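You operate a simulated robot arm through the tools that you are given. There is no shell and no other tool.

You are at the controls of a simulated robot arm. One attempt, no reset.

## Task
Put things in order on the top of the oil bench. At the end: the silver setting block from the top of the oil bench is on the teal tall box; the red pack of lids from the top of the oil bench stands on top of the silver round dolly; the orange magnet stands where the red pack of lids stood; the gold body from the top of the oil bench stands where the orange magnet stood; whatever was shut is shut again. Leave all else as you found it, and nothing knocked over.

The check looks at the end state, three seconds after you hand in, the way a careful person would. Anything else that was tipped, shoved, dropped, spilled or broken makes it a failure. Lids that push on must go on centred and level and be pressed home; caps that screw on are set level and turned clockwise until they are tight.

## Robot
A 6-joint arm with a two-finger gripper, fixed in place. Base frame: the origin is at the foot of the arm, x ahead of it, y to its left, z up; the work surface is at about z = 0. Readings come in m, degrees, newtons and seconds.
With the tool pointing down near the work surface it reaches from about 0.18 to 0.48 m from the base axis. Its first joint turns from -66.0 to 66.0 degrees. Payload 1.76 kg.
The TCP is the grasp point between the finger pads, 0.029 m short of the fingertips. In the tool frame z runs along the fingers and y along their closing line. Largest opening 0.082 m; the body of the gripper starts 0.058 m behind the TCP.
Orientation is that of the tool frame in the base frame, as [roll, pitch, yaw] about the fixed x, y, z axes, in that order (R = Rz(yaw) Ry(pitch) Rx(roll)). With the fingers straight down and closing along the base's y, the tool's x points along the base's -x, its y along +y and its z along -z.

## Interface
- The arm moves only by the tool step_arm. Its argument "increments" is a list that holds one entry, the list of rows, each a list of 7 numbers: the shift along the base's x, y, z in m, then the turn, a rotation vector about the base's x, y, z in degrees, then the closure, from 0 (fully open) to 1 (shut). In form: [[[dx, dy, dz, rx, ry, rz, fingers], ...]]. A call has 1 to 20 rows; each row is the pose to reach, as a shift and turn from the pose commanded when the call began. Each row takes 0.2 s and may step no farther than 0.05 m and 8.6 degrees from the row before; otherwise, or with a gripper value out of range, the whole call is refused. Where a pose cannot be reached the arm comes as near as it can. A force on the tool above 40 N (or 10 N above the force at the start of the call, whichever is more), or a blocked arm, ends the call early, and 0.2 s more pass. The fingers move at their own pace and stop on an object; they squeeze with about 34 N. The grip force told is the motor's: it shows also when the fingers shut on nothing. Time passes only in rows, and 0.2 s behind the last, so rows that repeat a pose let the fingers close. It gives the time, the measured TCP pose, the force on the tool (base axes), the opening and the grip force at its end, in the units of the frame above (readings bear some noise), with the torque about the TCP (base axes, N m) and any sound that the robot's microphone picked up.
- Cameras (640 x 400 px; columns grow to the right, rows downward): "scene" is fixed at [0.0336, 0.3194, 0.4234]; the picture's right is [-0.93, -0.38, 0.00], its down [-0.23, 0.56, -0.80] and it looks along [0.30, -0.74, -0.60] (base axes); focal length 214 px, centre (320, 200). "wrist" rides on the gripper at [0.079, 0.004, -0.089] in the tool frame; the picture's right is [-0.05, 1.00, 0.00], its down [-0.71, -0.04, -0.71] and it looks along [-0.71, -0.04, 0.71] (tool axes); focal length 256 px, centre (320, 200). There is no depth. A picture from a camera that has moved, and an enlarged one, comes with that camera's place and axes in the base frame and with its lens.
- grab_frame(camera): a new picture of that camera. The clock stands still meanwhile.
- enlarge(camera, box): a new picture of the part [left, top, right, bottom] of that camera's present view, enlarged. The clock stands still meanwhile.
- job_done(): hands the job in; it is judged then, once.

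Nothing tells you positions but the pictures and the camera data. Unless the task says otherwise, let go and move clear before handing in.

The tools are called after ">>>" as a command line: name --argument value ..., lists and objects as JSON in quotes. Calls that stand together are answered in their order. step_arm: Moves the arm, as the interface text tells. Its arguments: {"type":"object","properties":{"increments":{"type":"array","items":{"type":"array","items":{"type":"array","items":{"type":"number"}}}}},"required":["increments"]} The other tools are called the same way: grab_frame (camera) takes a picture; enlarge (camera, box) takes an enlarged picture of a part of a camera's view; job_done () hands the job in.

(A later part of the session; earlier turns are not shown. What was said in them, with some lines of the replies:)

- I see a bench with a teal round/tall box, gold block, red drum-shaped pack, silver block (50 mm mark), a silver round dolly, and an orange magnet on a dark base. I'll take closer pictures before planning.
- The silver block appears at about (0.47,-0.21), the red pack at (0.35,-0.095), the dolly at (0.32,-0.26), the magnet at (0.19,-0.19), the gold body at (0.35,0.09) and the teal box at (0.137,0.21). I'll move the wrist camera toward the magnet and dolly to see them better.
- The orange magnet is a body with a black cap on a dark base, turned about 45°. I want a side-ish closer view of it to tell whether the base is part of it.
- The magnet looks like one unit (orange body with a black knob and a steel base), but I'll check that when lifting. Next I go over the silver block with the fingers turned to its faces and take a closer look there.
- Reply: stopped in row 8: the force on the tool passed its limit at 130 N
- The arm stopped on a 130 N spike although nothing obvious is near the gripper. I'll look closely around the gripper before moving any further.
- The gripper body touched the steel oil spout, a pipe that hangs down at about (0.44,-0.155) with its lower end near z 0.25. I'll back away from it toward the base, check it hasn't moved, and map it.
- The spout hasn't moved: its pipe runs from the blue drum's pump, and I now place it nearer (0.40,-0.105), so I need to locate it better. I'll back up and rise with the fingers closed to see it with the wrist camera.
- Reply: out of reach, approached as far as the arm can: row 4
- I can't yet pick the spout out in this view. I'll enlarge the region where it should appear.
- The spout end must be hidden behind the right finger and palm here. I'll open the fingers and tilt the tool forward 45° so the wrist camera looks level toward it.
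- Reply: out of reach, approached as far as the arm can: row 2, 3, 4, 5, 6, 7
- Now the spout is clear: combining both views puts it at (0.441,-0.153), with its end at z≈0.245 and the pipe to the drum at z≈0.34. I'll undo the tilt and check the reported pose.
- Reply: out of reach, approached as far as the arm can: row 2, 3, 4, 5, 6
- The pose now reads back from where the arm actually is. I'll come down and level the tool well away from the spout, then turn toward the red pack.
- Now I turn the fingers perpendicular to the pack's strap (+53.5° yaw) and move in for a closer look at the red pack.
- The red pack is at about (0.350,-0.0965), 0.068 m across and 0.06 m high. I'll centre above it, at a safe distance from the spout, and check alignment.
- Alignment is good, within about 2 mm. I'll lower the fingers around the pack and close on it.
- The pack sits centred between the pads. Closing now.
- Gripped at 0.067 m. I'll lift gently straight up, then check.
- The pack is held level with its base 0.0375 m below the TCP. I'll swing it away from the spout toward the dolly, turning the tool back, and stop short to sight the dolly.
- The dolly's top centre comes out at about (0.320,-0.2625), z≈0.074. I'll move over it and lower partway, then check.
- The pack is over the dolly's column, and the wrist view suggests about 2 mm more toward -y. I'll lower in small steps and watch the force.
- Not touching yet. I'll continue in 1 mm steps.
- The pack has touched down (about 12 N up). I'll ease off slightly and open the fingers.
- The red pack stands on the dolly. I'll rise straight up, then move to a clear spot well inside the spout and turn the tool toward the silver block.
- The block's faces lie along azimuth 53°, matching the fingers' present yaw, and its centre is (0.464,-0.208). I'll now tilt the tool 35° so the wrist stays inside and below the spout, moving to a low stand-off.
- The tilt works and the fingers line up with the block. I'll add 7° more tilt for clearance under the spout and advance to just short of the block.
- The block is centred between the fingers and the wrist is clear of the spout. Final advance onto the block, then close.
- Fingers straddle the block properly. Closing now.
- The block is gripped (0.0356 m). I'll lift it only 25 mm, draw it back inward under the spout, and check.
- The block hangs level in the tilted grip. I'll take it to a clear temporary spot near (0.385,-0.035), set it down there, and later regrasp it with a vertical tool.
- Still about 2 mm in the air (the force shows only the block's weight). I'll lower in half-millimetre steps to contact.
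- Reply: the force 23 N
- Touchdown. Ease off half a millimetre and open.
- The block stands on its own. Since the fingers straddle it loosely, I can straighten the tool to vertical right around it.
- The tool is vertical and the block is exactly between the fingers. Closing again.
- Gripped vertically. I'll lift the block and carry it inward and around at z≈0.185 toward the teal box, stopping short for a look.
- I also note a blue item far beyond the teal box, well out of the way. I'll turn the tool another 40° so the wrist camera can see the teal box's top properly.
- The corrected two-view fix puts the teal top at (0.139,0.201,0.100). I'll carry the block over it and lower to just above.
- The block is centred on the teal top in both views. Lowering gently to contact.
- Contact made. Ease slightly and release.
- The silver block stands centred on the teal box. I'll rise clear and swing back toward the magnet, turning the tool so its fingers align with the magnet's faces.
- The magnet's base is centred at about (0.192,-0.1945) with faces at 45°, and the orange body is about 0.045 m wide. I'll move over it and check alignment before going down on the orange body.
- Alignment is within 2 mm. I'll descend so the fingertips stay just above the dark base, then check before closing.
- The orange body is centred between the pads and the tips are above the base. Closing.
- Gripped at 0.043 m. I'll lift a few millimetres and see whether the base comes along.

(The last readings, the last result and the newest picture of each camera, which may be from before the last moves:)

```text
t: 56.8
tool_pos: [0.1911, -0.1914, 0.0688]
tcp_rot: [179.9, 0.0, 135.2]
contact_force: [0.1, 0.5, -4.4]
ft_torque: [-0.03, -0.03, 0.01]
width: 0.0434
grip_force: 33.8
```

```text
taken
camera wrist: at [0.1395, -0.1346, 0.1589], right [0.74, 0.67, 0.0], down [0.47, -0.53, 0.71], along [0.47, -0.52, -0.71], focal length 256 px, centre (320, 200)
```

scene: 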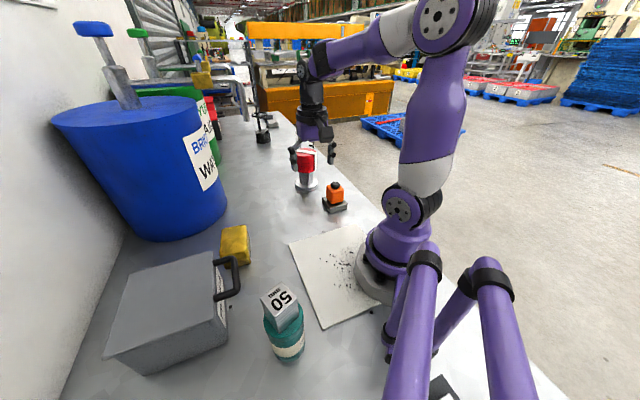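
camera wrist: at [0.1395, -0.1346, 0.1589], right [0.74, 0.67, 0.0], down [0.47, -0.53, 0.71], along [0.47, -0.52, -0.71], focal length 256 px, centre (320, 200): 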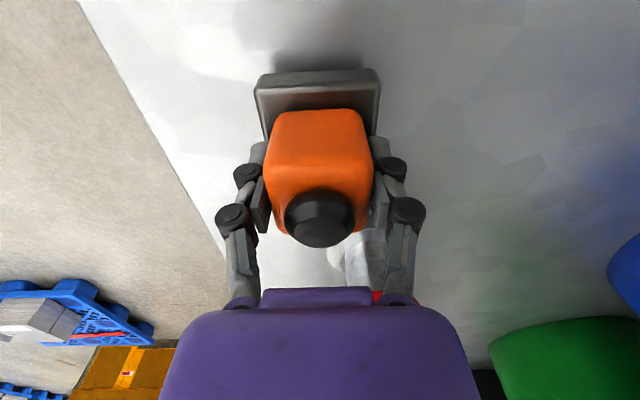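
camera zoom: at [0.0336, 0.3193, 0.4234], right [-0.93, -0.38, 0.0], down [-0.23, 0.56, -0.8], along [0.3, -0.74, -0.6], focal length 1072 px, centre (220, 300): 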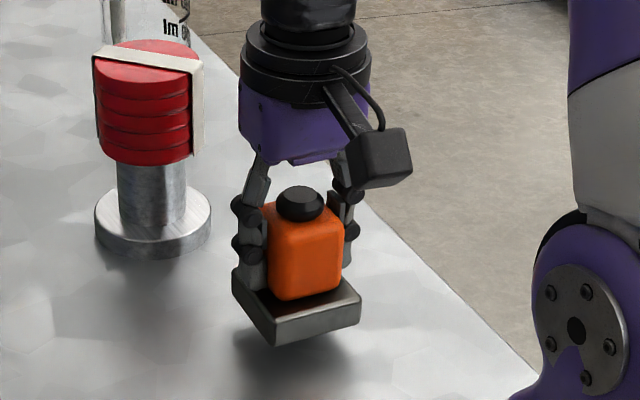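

The magnet lifts as a single piece with its base. I'll carry it low toward the red pack's old spot at (0.3505,-0.0965), away from the filings, the dolly and the spout.

>>> step_arm --increments '[[[0.01, 0.005, 0.025, 0, 0, 0, 0.8], [0.04, 0.02, 0.035, 0, 0, 0, 0.8], [0.08, 0.04, 0.035, 0, 0, 0, 0.8], [0.118, 0.067, 0.035, 0, 0, 0, 0.8], [0.145, 0.09, 0.035, 0, 0, 0, 0.8], [0.1575, 0.0964, 0.025, 0, 0, 0, 0.8], [0.1575, 0.0964, 0.0, 0, 0, 0, 0.8], [0.1575, 0.0964, -0.01, 0, 0, 0, 0.8], [0.1575, 0.0964, -0.01, 0, 0, 0, 0.8]]]'

>>> grab_frame --camera "wrist"

>>> enlarge --camera "scene" --box '[220, 110, 360, 230]'

```text
t: 58.8
tool_pos: [0.3502, -0.0968, 0.0583]
tcp_rot: [179.9, 0.0, 135.1]
contact_force: [0.6, 0.3, -4.9]
ft_torque: [0.0, -0.05, -0.01]
width: 0.0436
grip_force: 34.3
```

```text
taken
camera wrist: at [0.2971, -0.0385, 0.1483], right [0.74, 0.67, 0.0], down [0.47, -0.53, 0.71], along [0.47, -0.52, -0.71], focal length 256 px, centre (320, 200)
```

wrist: 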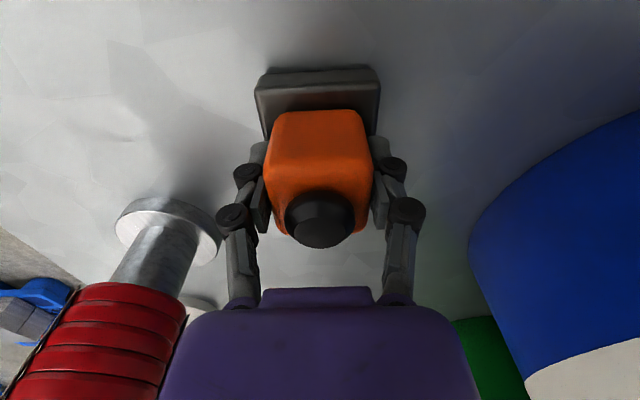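

```text
3.33 times, centred on (290, 170) of scene
camera zoom: at [0.0336, 0.3194, 0.4234], right [-0.93, -0.38, 0.0], down [-0.23, 0.56, -0.8], along [0.3, -0.74, -0.6], focal length 715 px, centre (420, 300)
```

zoom: 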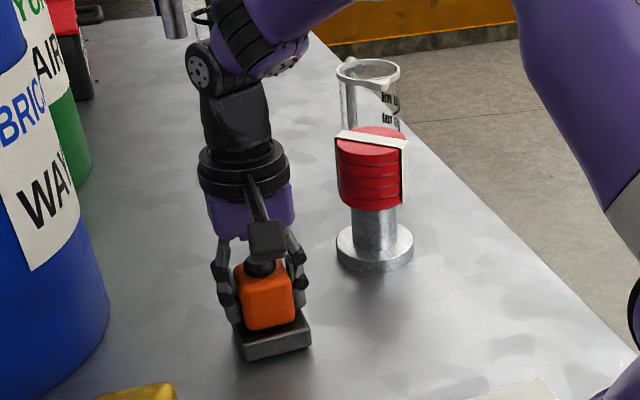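

Now over the spot at (0.350,-0.097). Lowering gently to touch.

>>> step_arm --increments '[[[0, 0, -0.002, 0, 0, 0, 0.8], [0, 0, -0.0035, 0, 0, 0, 0.8], [0, 0, -0.0045, 0, 0, 0, 0.8], [0, 0, -0.0045, 0, 0, 0, 0.8]]]'

```text
t: 59.8
tool_pos: [0.3507, -0.0964, 0.0542]
tcp_rot: [179.9, 0.0, 135.1]
contact_force: [-0.5, -0.2, -4.1]
ft_torque: [-0.04, -0.02, 0.01]
width: 0.0435
grip_force: 34.3
```

>>> step_arm --increments '[[[0, 0, -0.001, 0, 0, 0, 0.8], [0, 0, -0.002, 0, 0, 0, 0.8], [0, 0, -0.002, 0, 0, 0, 0.8]]]'

```text
t: 60.6
tool_pos: [0.3494, -0.0965, 0.0539]
tcp_rot: [179.9, 0.2, 135.1]
contact_force: [-7.9, -0.1, 23.6]
ft_torque: [-0.04, 0.24, -0.02]
width: 0.0441
grip_force: 33.4
```

Down. Ease off and open.

>>> step_arm --increments '[[[0, 0, 0.001, 0, 0, 0, 0.8], [0, 0, 0.001, 0, 0, 0, 0.4], [0, 0, 0.001, 0, 0, 0, 0], [0, 0, 0.001, 0, 0, 0, 0]]]'

>>> grab_frame --camera "wrist"

```text
t: 61.6
tool_pos: [0.3493, -0.0963, 0.0534]
tcp_rot: [179.8, 0.0, 135.1]
contact_force: [-0.2, 0.4, -0.6]
ft_torque: [0.01, 0.02, 0.0]
width: 0.0821
grip_force: 0.1
```

```text
taken
camera wrist: at [0.2978, -0.0384, 0.1428], right [0.74, 0.67, 0.0], down [0.47, -0.53, 0.71], along [0.47, -0.52, -0.71], focal length 256 px, centre (320, 200)
```

wrist: 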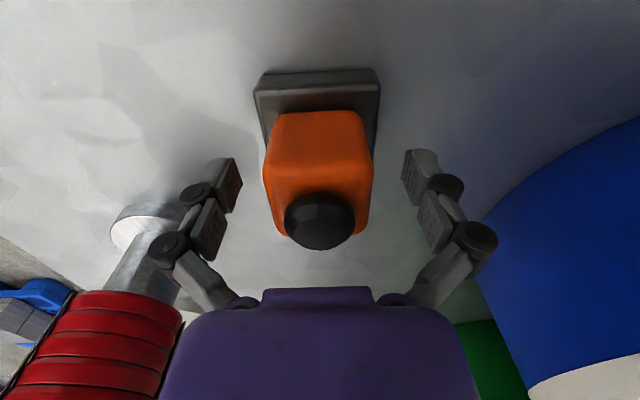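

The magnet now stands on the red pack's old spot. I'll rise straight up and go look at the gold body.

>>> step_arm --increments '[[[0, 0, 0.02, 0, 0, 0, 0], [0, 0, 0.06, 0, 0, 0, 0], [-0.015, 0.01, 0.1, 0, 0, 8, 0], [-0.04, 0.04, 0.12, 0, 0, 16, 0], [-0.055, 0.08, 0.125, 0, 0, 24, 0], [-0.06, 0.12, 0.125, 0, 0, 32, 0], [-0.06, 0.13, 0.125, 0, 0, 40, 0], [-0.06, 0.13, 0.125, 0, 0, 48, 0], [-0.06, 0.13, 0.125, 0, 0, 55, 0], [-0.06, 0.13, 0.125, 0, 0, 55, 0]]]'

>>> grab_frame --camera "wrist"

>>> grab_frame --camera "scene"

```text
t: 63.8
tool_pos: [0.2901, 0.0337, 0.1779]
tcp_rot: [179.8, 0.0, -169.7]
contact_force: [1.0, -0.3, 0.0]
ft_torque: [0.0, -0.01, 0.01]
width: 0.0821
grip_force: 0.0
```

```text
taken
camera wrist: at [0.2127, 0.0229, 0.2678], right [-0.12, 0.99, 0.0], down [0.7, 0.09, 0.71], along [0.7, 0.09, -0.71], focal length 256 px, centre (320, 200)
```

wrist: 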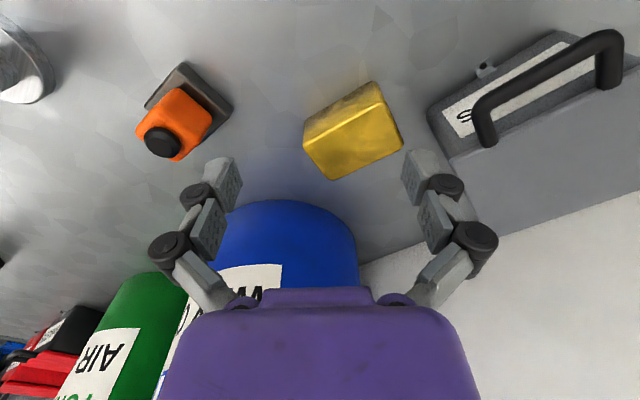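

```text
taken
```

scene: 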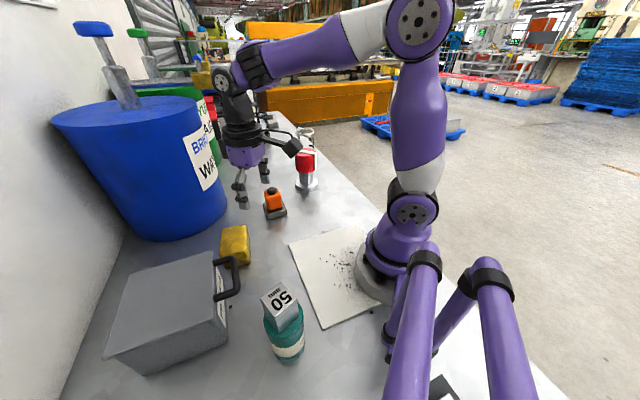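

>>> enlarge --camera "wrist" --box '[280, 60, 430, 200]'

>>> enlarge --camera "scene" --box '[200, 210, 280, 280]'

```text
2.86 times, centred on (355, 130) of wrist
camera zoom: at [0.2127, 0.0229, 0.2678], right [-0.12, 0.99, 0.0], down [0.7, 0.09, 0.71], along [0.7, 0.09, -0.71], focal length 731 px, centre (220, 400)
```

zoom: 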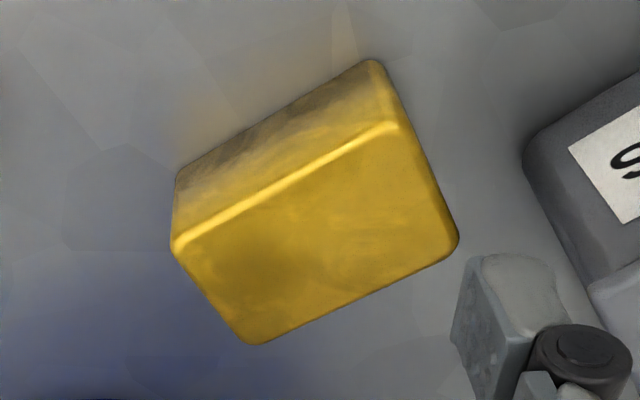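

```text
5.71 times, centred on (240, 245) of scene
camera zoom: at [0.0336, 0.3194, 0.4234], right [-0.93, -0.38, 0.0], down [-0.23, 0.56, -0.8], along [0.3, -0.74, -0.6], focal length 1226 px, centre (777, -57)
```

zoom: 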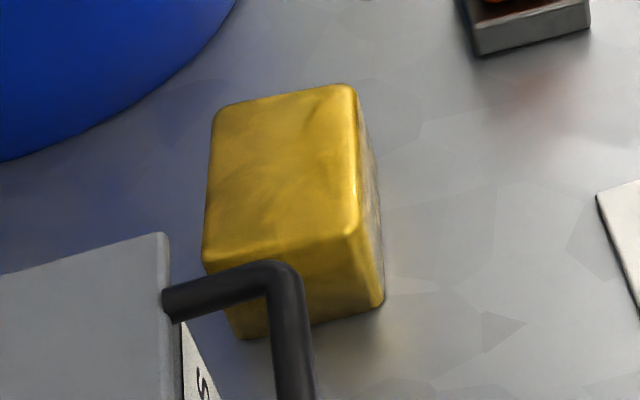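

The gold body measures about 0.084 x 0.053 x 0.052 m, centred near (0.348,0.075), with its long side at azimuth 130°. To keep the wrist camera away from the toolbox handle, I'll turn the tool +120° here in free space first.

>>> step_arm --increments '[[[0, 0, 0, 0, 0, 8, 0], [0, 0, 0, 0, 0, 16, 0], [0, 0, 0, 0, 0, 24, 0], [0, 0, 0, 0, 0, 32, 0], [0, 0, 0, 0, 0, 40, 0], [0, 0, 0, 0, 0, 48, 0], [0, 0, 0, 0, 0, 56, 0], [0, 0, 0, 0, 0, 64, 0], [0, 0, 0, 0, 0, 72, 0], [0, 0, 0, 0, 0, 80, 0], [0, 0, 0, 0, 0, 88, 0], [0, 0, 0, 0, 0, 96, 0], [0, 0, 0, 0, 0, 104, 0], [0, 0, 0, 0, 0, 112, 0], [0, 0, 0, 0, 0, 120, 0], [0, 0, 0, 0, 0, 120, 0]]]'

>>> grab_frame --camera "wrist"

>>> grab_frame --camera "scene"

```text
t: 67.2
tool_pos: [0.2897, 0.0333, 0.1772]
tcp_rot: [179.8, 0.1, -49.7]
contact_force: [-0.3, -0.2, -0.3]
ft_torque: [0.03, 0.03, 0.01]
width: 0.0822
grip_force: 0.0
```

```text
taken
camera wrist: at [0.3394, -0.0304, 0.2686], right [-0.8, -0.6, 0.0], down [-0.43, 0.56, 0.71], along [-0.43, 0.56, -0.71], focal length 256 px, centre (320, 200)
```

wrist: 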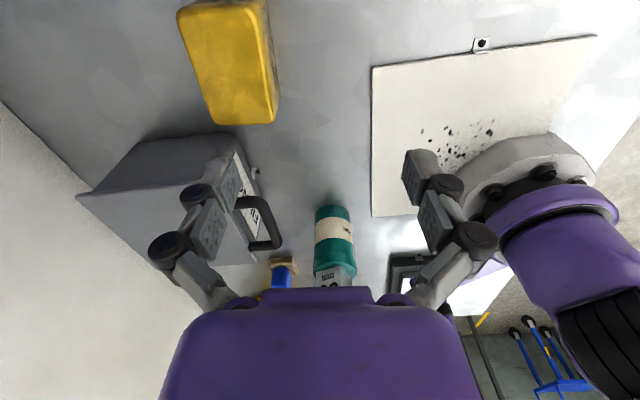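

```text
taken
```

scene: 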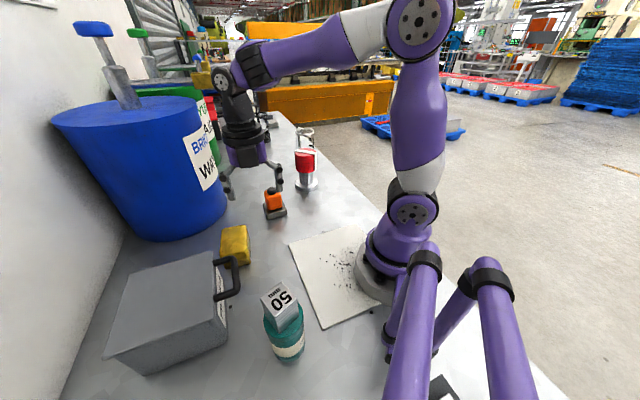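

The turn works. Now over the gold body for an alignment check.

>>> step_arm --increments '[[[0.02, 0.014, 0, 0, 0, 0, 0], [0.04, 0.028, -0.015, 0, 0, 0, 0], [0.058, 0.042, -0.04, 0, 0, 0, 0], [0.058, 0.042, -0.055, 0, 0, 0, 0], [0.058, 0.042, -0.055, 0, 0, 0, 0]]]'

>>> grab_frame --camera "wrist"

>>> enlarge --camera "scene" --box '[160, 140, 320, 300]'

```text
t: 68.4
tool_pos: [0.3477, 0.0764, 0.1236]
tcp_rot: [179.9, -0.1, -49.9]
contact_force: [-0.2, -0.7, -1.0]
ft_torque: [0.01, 0.02, 0.05]
width: 0.0821
grip_force: 0.1
```

```text
taken
camera wrist: at [0.3962, 0.0114, 0.2131], right [-0.8, -0.6, 0.0], down [-0.43, 0.56, 0.71], along [-0.43, 0.56, -0.71], focal length 256 px, centre (320, 200)
```

wrist: 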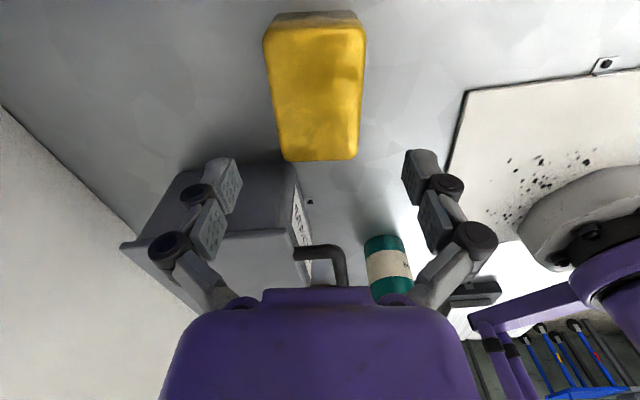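

```text
2.50 times, centred on (240, 220) of scene
camera zoom: at [0.0336, 0.3194, 0.4234], right [-0.93, -0.38, 0.0], down [-0.23, 0.56, -0.8], along [0.3, -0.74, -0.6], focal length 536 px, centre (520, 150)
```

zoom: 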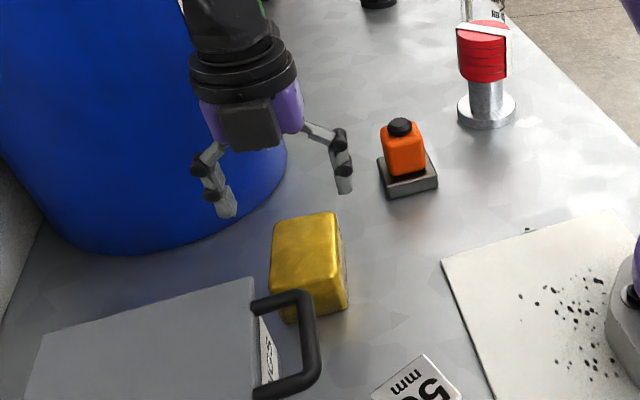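

Well aligned laterally. Descending to grasp height, with a check before closing.

>>> step_arm --increments '[[[0.0013, -0.0015, -0.03, 0, 0, 0, 0], [0.0013, -0.0015, -0.055, 0, 0, 0, 0], [0.0013, -0.0015, -0.075, 0, 0, 0, 0], [0.0013, -0.0015, -0.087, 0, 0, 0, 0], [0.0013, -0.0015, -0.087, 0, 0, 0, 0]]]'

>>> grab_frame --camera "wrist"

>>> enlarge --camera "scene" --box '[160, 140, 320, 300]'

```text
t: 69.6
tool_pos: [0.3476, 0.0735, 0.0371]
tcp_rot: [-180.0, 0.0, -49.9]
contact_force: [-0.8, 0.5, -0.4]
ft_torque: [-0.01, 0.03, -0.03]
width: 0.0818
grip_force: 0.0
```

```text
taken
camera wrist: at [0.3974, 0.0088, 0.1262], right [-0.8, -0.6, 0.0], down [-0.42, 0.56, 0.71], along [-0.43, 0.56, -0.71], focal length 256 px, centre (320, 200)
```

wrist: 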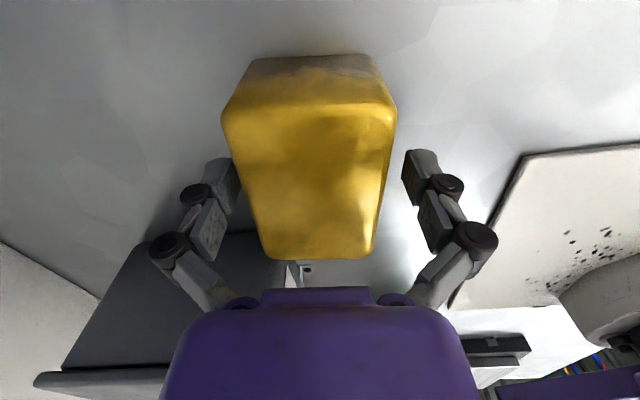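

```text
2.50 times, centred on (240, 220) of scene
camera zoom: at [0.0336, 0.3194, 0.4234], right [-0.93, -0.38, 0.0], down [-0.23, 0.56, -0.8], along [0.3, -0.74, -0.6], focal length 536 px, centre (520, 150)
```

zoom: 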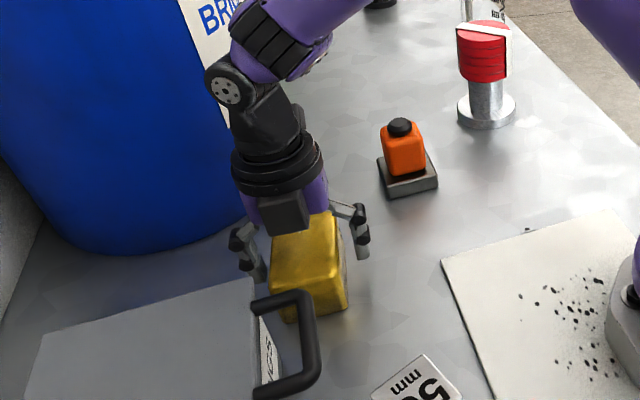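

The gold body sits centred between the pads. Closing.

>>> step_arm --increments '[[[0, 0, 0, 0, 0, 0, 0.25], [0, 0, 0, 0, 0, 0, 0.5], [0, 0, 0, 0, 0, 0, 0.8], [0, 0, 0, 0, 0, 0, 0.8]]]'

```text
t: 70.6
tool_pos: [0.3487, 0.0734, 0.0364]
tcp_rot: [-179.9, 0.0, -49.9]
contact_force: [-1.8, 1.4, 11.0]
ft_torque: [0.1, -0.04, -0.04]
width: 0.0589
grip_force: 33.8
```

Gripped at 0.059 m. Test lift of a few millimetres to check the weight.

>>> step_arm --increments '[[[0, 0, 0.003, 0, 0, 0, 0.9], [0, 0, 0.008, 0, 0, 0, 0.9], [0, 0, 0.015, 0, 0, 0, 0.9], [0, 0, 0.015, 0, 0, 0, 0.9]]]'

>>> grab_frame --camera "wrist"

>>> enlarge --camera "scene" --box '[180, 180, 300, 300]'

```text
t: 71.6
tool_pos: [0.3482, 0.0742, 0.0529]
tcp_rot: [179.9, -0.1, -50.0]
contact_force: [0.3, 0.4, -1.5]
ft_torque: [0.0, -0.02, -0.04]
width: 0.0588
grip_force: 34.0
```

```text
taken
camera wrist: at [0.3981, 0.0096, 0.142], right [-0.8, -0.6, 0.0], down [-0.43, 0.56, 0.71], along [-0.43, 0.56, -0.71], focal length 256 px, centre (320, 200)
```

wrist: 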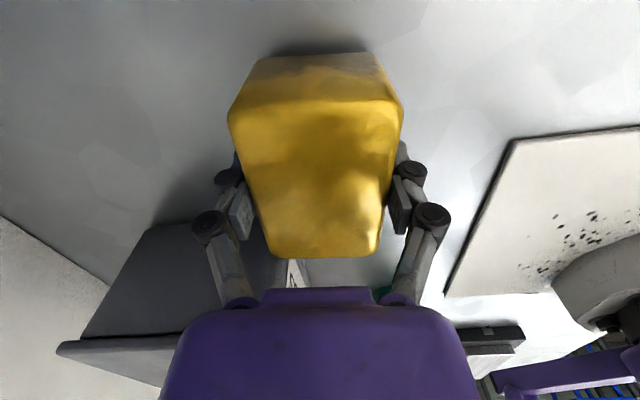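

```text
3.33 times, centred on (240, 240) of scene
camera zoom: at [0.0336, 0.3194, 0.4234], right [-0.93, -0.38, 0.0], down [-0.23, 0.56, -0.8], along [0.3, -0.74, -0.6], focal length 715 px, centre (587, 67)
```

zoom: 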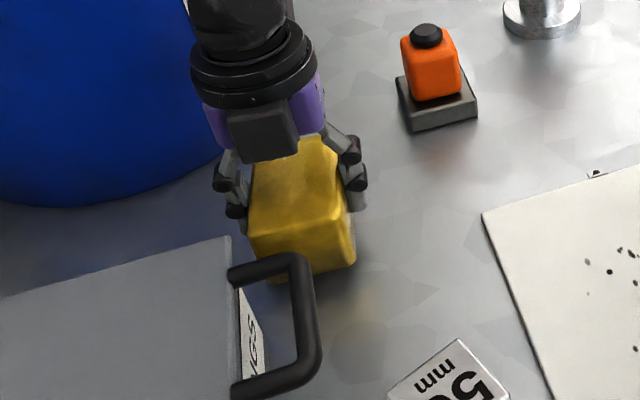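

The gold body is light and held level. I'll lift it clear of the handle, swing it inward around to the magnet's old spot at (0.193,-0.193), turning it to match, and stop above.

>>> step_arm --increments '[[[0, 0, 0.03, 0, 0, 0, 0.9], [0, 0, 0.07, 0, 0, 0, 0.9], [-0.02, -0.01, 0.09, 0, 0, -8, 0.9], [-0.05, -0.03, 0.09, 0, 0, -16, 0.9], [-0.07, -0.065, 0.09, 0, 0, -24, 0.9], [-0.085, -0.105, 0.09, 0, 0, -32, 0.9], [-0.1, -0.145, 0.09, 0, 0, -40, 0.9], [-0.115, -0.185, 0.09, 0, 0, -48, 0.9], [-0.133, -0.222, 0.09, 0, 0, -56, 0.9], [-0.145, -0.25, 0.085, 0, 0, -64, 0.9], [-0.1522, -0.2635, 0.08, 0, 0, -72, 0.9], [-0.1522, -0.2635, 0.08, 0, 0, -80, 0.9], [-0.1522, -0.2635, 0.08, 0, 0, -85, 0.9], [-0.1522, -0.2635, 0.08, 0, 0, -85, 0.9]]]'

>>> grab_frame --camera "wrist"

>>> grab_frame --camera "scene"

```text
t: 74.6
tool_pos: [0.1961, -0.1897, 0.1308]
tcp_rot: [180.0, 0.0, -134.9]
contact_force: [-0.1, -0.3, -0.3]
ft_torque: [0.0, -0.01, 0.01]
width: 0.0591
grip_force: 33.6
```

```text
taken
camera wrist: at [0.1381, -0.2437, 0.2213], right [-0.67, 0.74, 0.0], down [0.53, 0.47, 0.71], along [0.53, 0.47, -0.71], focal length 256 px, centre (320, 200)
```

wrist: 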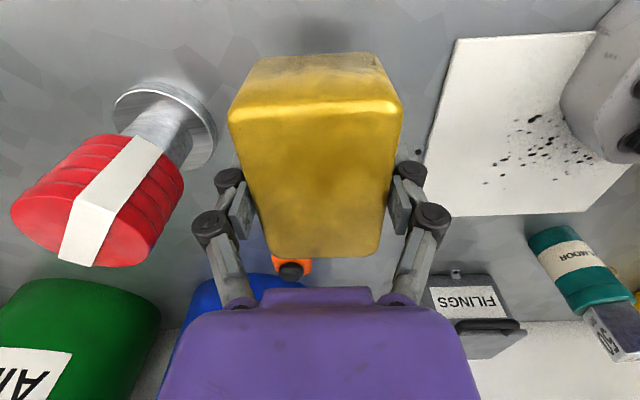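

```text
taken
```

scene: 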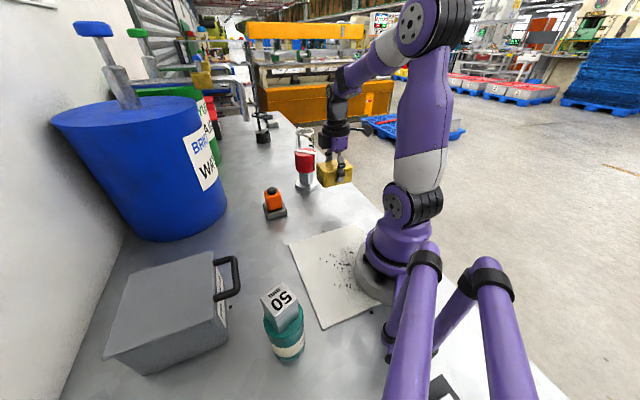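

Above the magnet's old spot. Lowering to just above the bench.

>>> step_arm --increments '[[[0, 0, -0.03, 0, 0, 0, 0.9], [0, 0, -0.06, 0, 0, 0, 0.9], [0, 0, -0.08, 0, 0, 0, 0.9], [0, 0, -0.09, 0, 0, 0, 0.9], [0, 0, -0.09, 0, 0, 0, 0.9]]]'

>>> enlarge --camera "scene" --box '[280, 120, 400, 240]'

```text
t: 75.8
tool_pos: [0.1971, -0.1908, 0.0403]
tcp_rot: [179.8, 0.0, -134.9]
contact_force: [-0.1, 0.7, -1.2]
ft_torque: [-0.02, -0.06, -0.02]
width: 0.0587
grip_force: 33.6
```

```text
3.33 times, centred on (340, 180) of scene
camera zoom: at [0.0336, 0.3194, 0.4234], right [-0.93, -0.38, 0.0], down [-0.23, 0.56, -0.8], along [0.3, -0.74, -0.6], focal length 715 px, centre (253, 267)
```

zoom: 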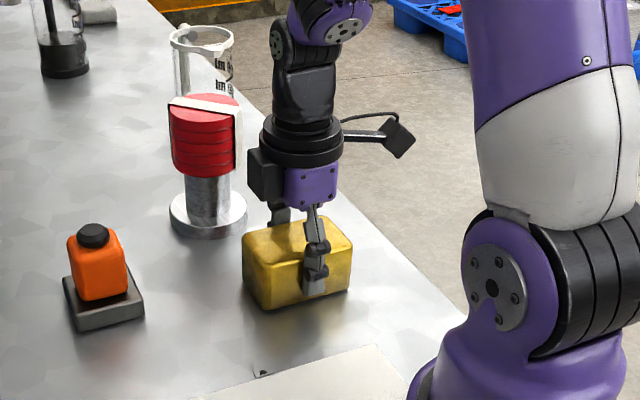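

>>> step_arm --increments '[[[0, 0, -0.0015, 0, 0, 0, 0.9], [0, 0, -0.003, 0, 0, 0, 0.9], [0, 0, -0.003, 0, 0, 0, 0.9]]]'

```text
t: 76.6
tool_pos: [0.1971, -0.1905, 0.038]
tcp_rot: [179.9, 0.0, -134.9]
contact_force: [0.2, -0.2, -0.5]
ft_torque: [-0.01, -0.01, 0.0]
width: 0.0591
grip_force: 34.1
```

Still just clear of the bench. I'll continue in 1 mm steps.

>>> step_arm --increments '[[[0, 0, -0.001, 0, 0, 0, 0.9], [0, 0, -0.002, 0, 0, 0, 0.9], [0, 0, -0.002, 0, 0, 0, 0.9]]]'

```text
t: 77.4
tool_pos: [0.1964, -0.1916, 0.0367]
tcp_rot: [180.0, 0.1, -135.0]
contact_force: [0.2, 3.4, 13.5]
ft_torque: [-0.11, 0.15, -0.02]
width: 0.0588
grip_force: 34.1
```

Touchdown. Ease off and open.

>>> step_arm --increments '[[[0, 0, 0.0008, 0, 0, 0, 0.9], [0, 0, 0.0008, 0, 0, 0, 0.3], [0, 0, 0.0008, 0, 0, 0, 0], [0, 0, 0.0008, 0, 0, 0, 0]]]'

>>> grab_frame --camera "wrist"

```text
t: 78.4
tool_pos: [0.1971, -0.1897, 0.0377]
tcp_rot: [179.9, 0.0, -134.9]
contact_force: [-0.7, 0.4, 0.0]
ft_torque: [-0.02, -0.04, -0.01]
width: 0.0822
grip_force: 0.1
```

```text
taken
camera wrist: at [0.1389, -0.2438, 0.1273], right [-0.67, 0.74, 0.0], down [0.53, 0.47, 0.71], along [0.52, 0.47, -0.71], focal length 256 px, centre (320, 200)
```

wrist: 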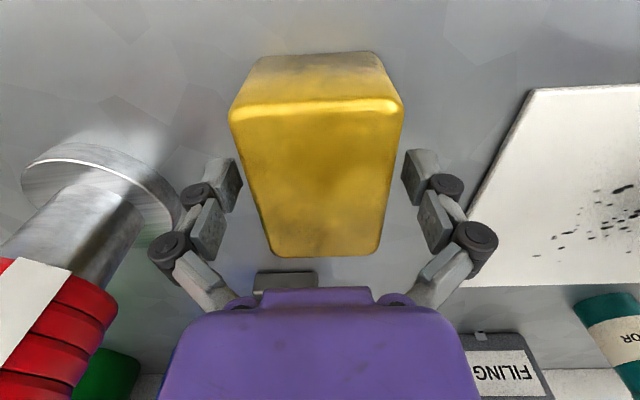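

Released. I'll rise straight up and inspect everything.

>>> step_arm --increments '[[[0, 0, 0.03, 0, 0, 0, 0], [0, 0, 0.07, 0, 0, 0, 0], [0, 0, 0.11, 0, 0, 0, 0], [0, 0, 0.15, 0, 0, 0, 0], [0, 0, 0.16, 0, 0, 0, 0], [0, 0, 0.16, 0, 0, 0, 0]]]'

>>> grab_frame --camera "wrist"

>>> grab_frame --camera "scene"

>>> enlarge --camera "scene" --box '[230, 120, 390, 220]'

```text
t: 79.8
tool_pos: [0.1969, -0.1904, 0.1973]
tcp_rot: [180.0, 0.1, -135.0]
contact_force: [0.0, 1.0, 0.0]
ft_torque: [-0.02, 0.02, 0.0]
width: 0.0818
grip_force: 0.0
```

```text
taken
camera wrist: at [0.1394, -0.2436, 0.2872], right [-0.67, 0.74, 0.0], down [0.53, 0.47, 0.71], along [0.52, 0.47, -0.71], focal length 256 px, centre (320, 200)
```

wrist: 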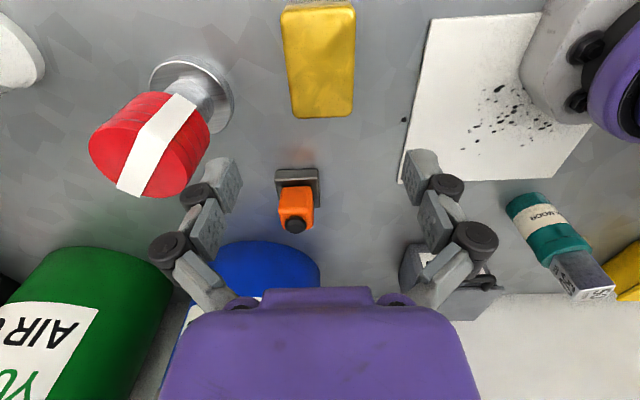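

```text
taken
```

scene: 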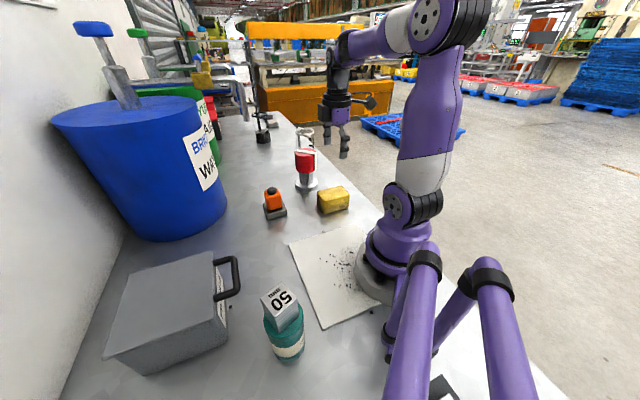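

```text
4.00 times, centred on (310, 170) of scene
camera zoom: at [0.0336, 0.3194, 0.4234], right [-0.93, -0.38, 0.0], down [-0.23, 0.56, -0.8], along [0.3, -0.74, -0.6], focal length 858 px, centre (360, 320)
```

zoom: 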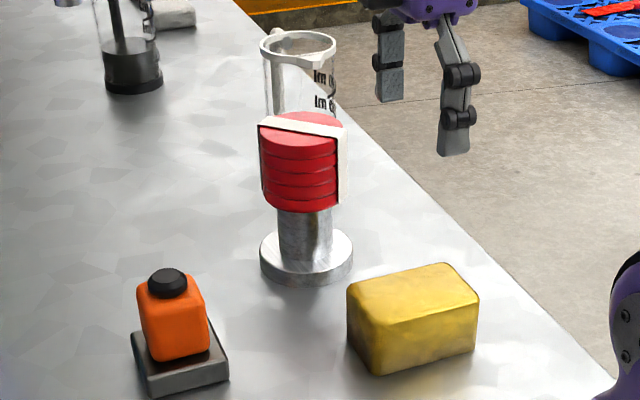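

All four items look in place and upright. One last check of the spout and drums, the teal stack and the dolly before handing in.

>>> enlarge --camera "scene" --box '[120, 20, 280, 140]'

>>> enlarge --camera "wrist" --box '[70, 40, 270, 210]'

>>> enlarge --camera "scene" --box '[80, 200, 400, 400]'

```text
3.33 times, centred on (200, 80) of scene
camera zoom: at [0.0336, 0.3194, 0.4234], right [-0.93, -0.38, 0.0], down [-0.23, 0.56, -0.8], along [0.3, -0.74, -0.6], focal length 715 px, centre (720, 600)
```

zoom: 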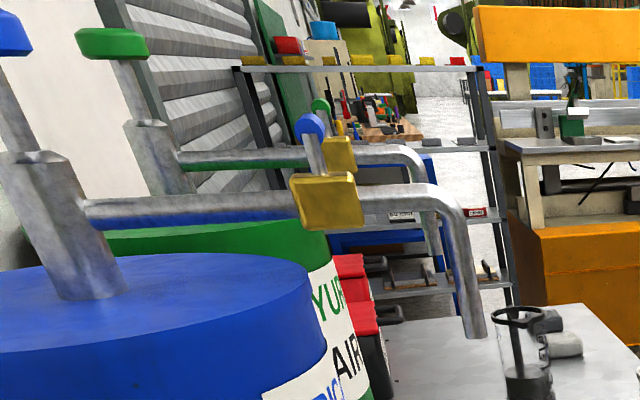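

```text
2.35 times, centred on (170, 125) of wrist
camera zoom: at [0.1394, -0.2436, 0.2872], right [-0.67, 0.74, 0.0], down [0.53, 0.47, 0.71], along [0.52, 0.47, -0.71], focal length 602 px, centre (673, 376)
```

zoom: 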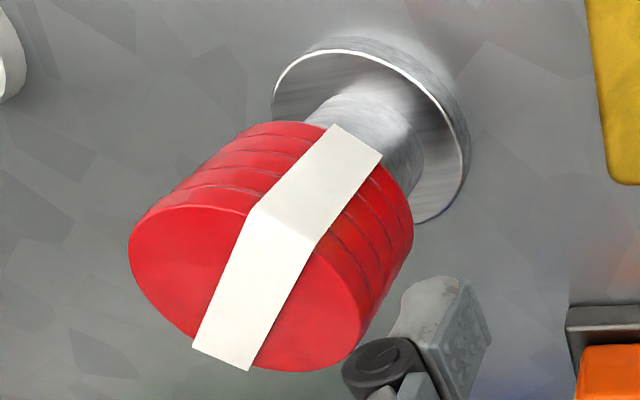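

```text
2.00 times, centred on (240, 300) of scene
camera zoom: at [0.0336, 0.3194, 0.4234], right [-0.93, -0.38, 0.0], down [-0.23, 0.56, -0.8], along [0.3, -0.74, -0.6], focal length 429 px, centre (480, 0)
```

zoom: 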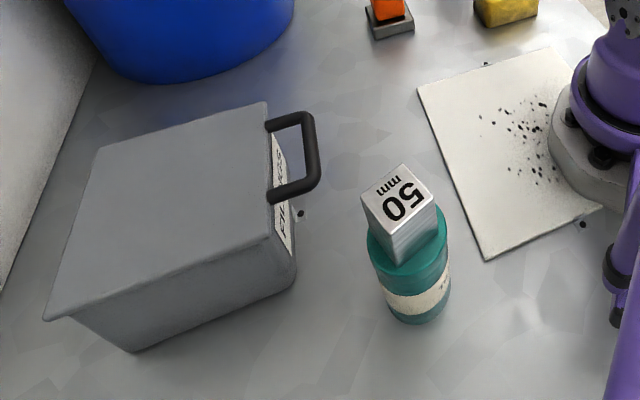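

The spout, drums, toolbox and filings sheet match the first pictures. The silver block stands on the teal box, the red pack is on the dolly, the magnet is on the pack's old spot and the gold body is on the magnet's old spot. The gripper is open and clear, so I'm handing in.

>>> job_done

```text
The job is handed in.
```

The job is handed in, and the last pictures show everything where you asked, upright and with nothing else moved:

- **Silver setting block:** centred on the teal tall box.
- **Red pack of lids:** standing on the silver round dolly, within a few millimetres of centre.
- **Orange magnet:** on the red pack's old spot. Its dark base is part of it, so the whole piece moved together.
- **Gold body:** on the magnet's old spot, within a few millimetres. I turned it so its sides follow the magnet's 45° angle.

While I was first moving toward the silver block, the gripper hit the steel oil spout that hangs from the blue drum's pump. The force peaked at 130 N and the arm stopped. Pictures taken right after and at the end show the spout, pump and drum in the same position as at the start.

Because of that spout, I picked up the silver block with the tool tilted. I set it down briefly on a clear part of the bench, then gripped it again upright before placing it on the teal box.

Nothing was opened, so there was nothing to shut. The gripper is open and clear, above the gold body.
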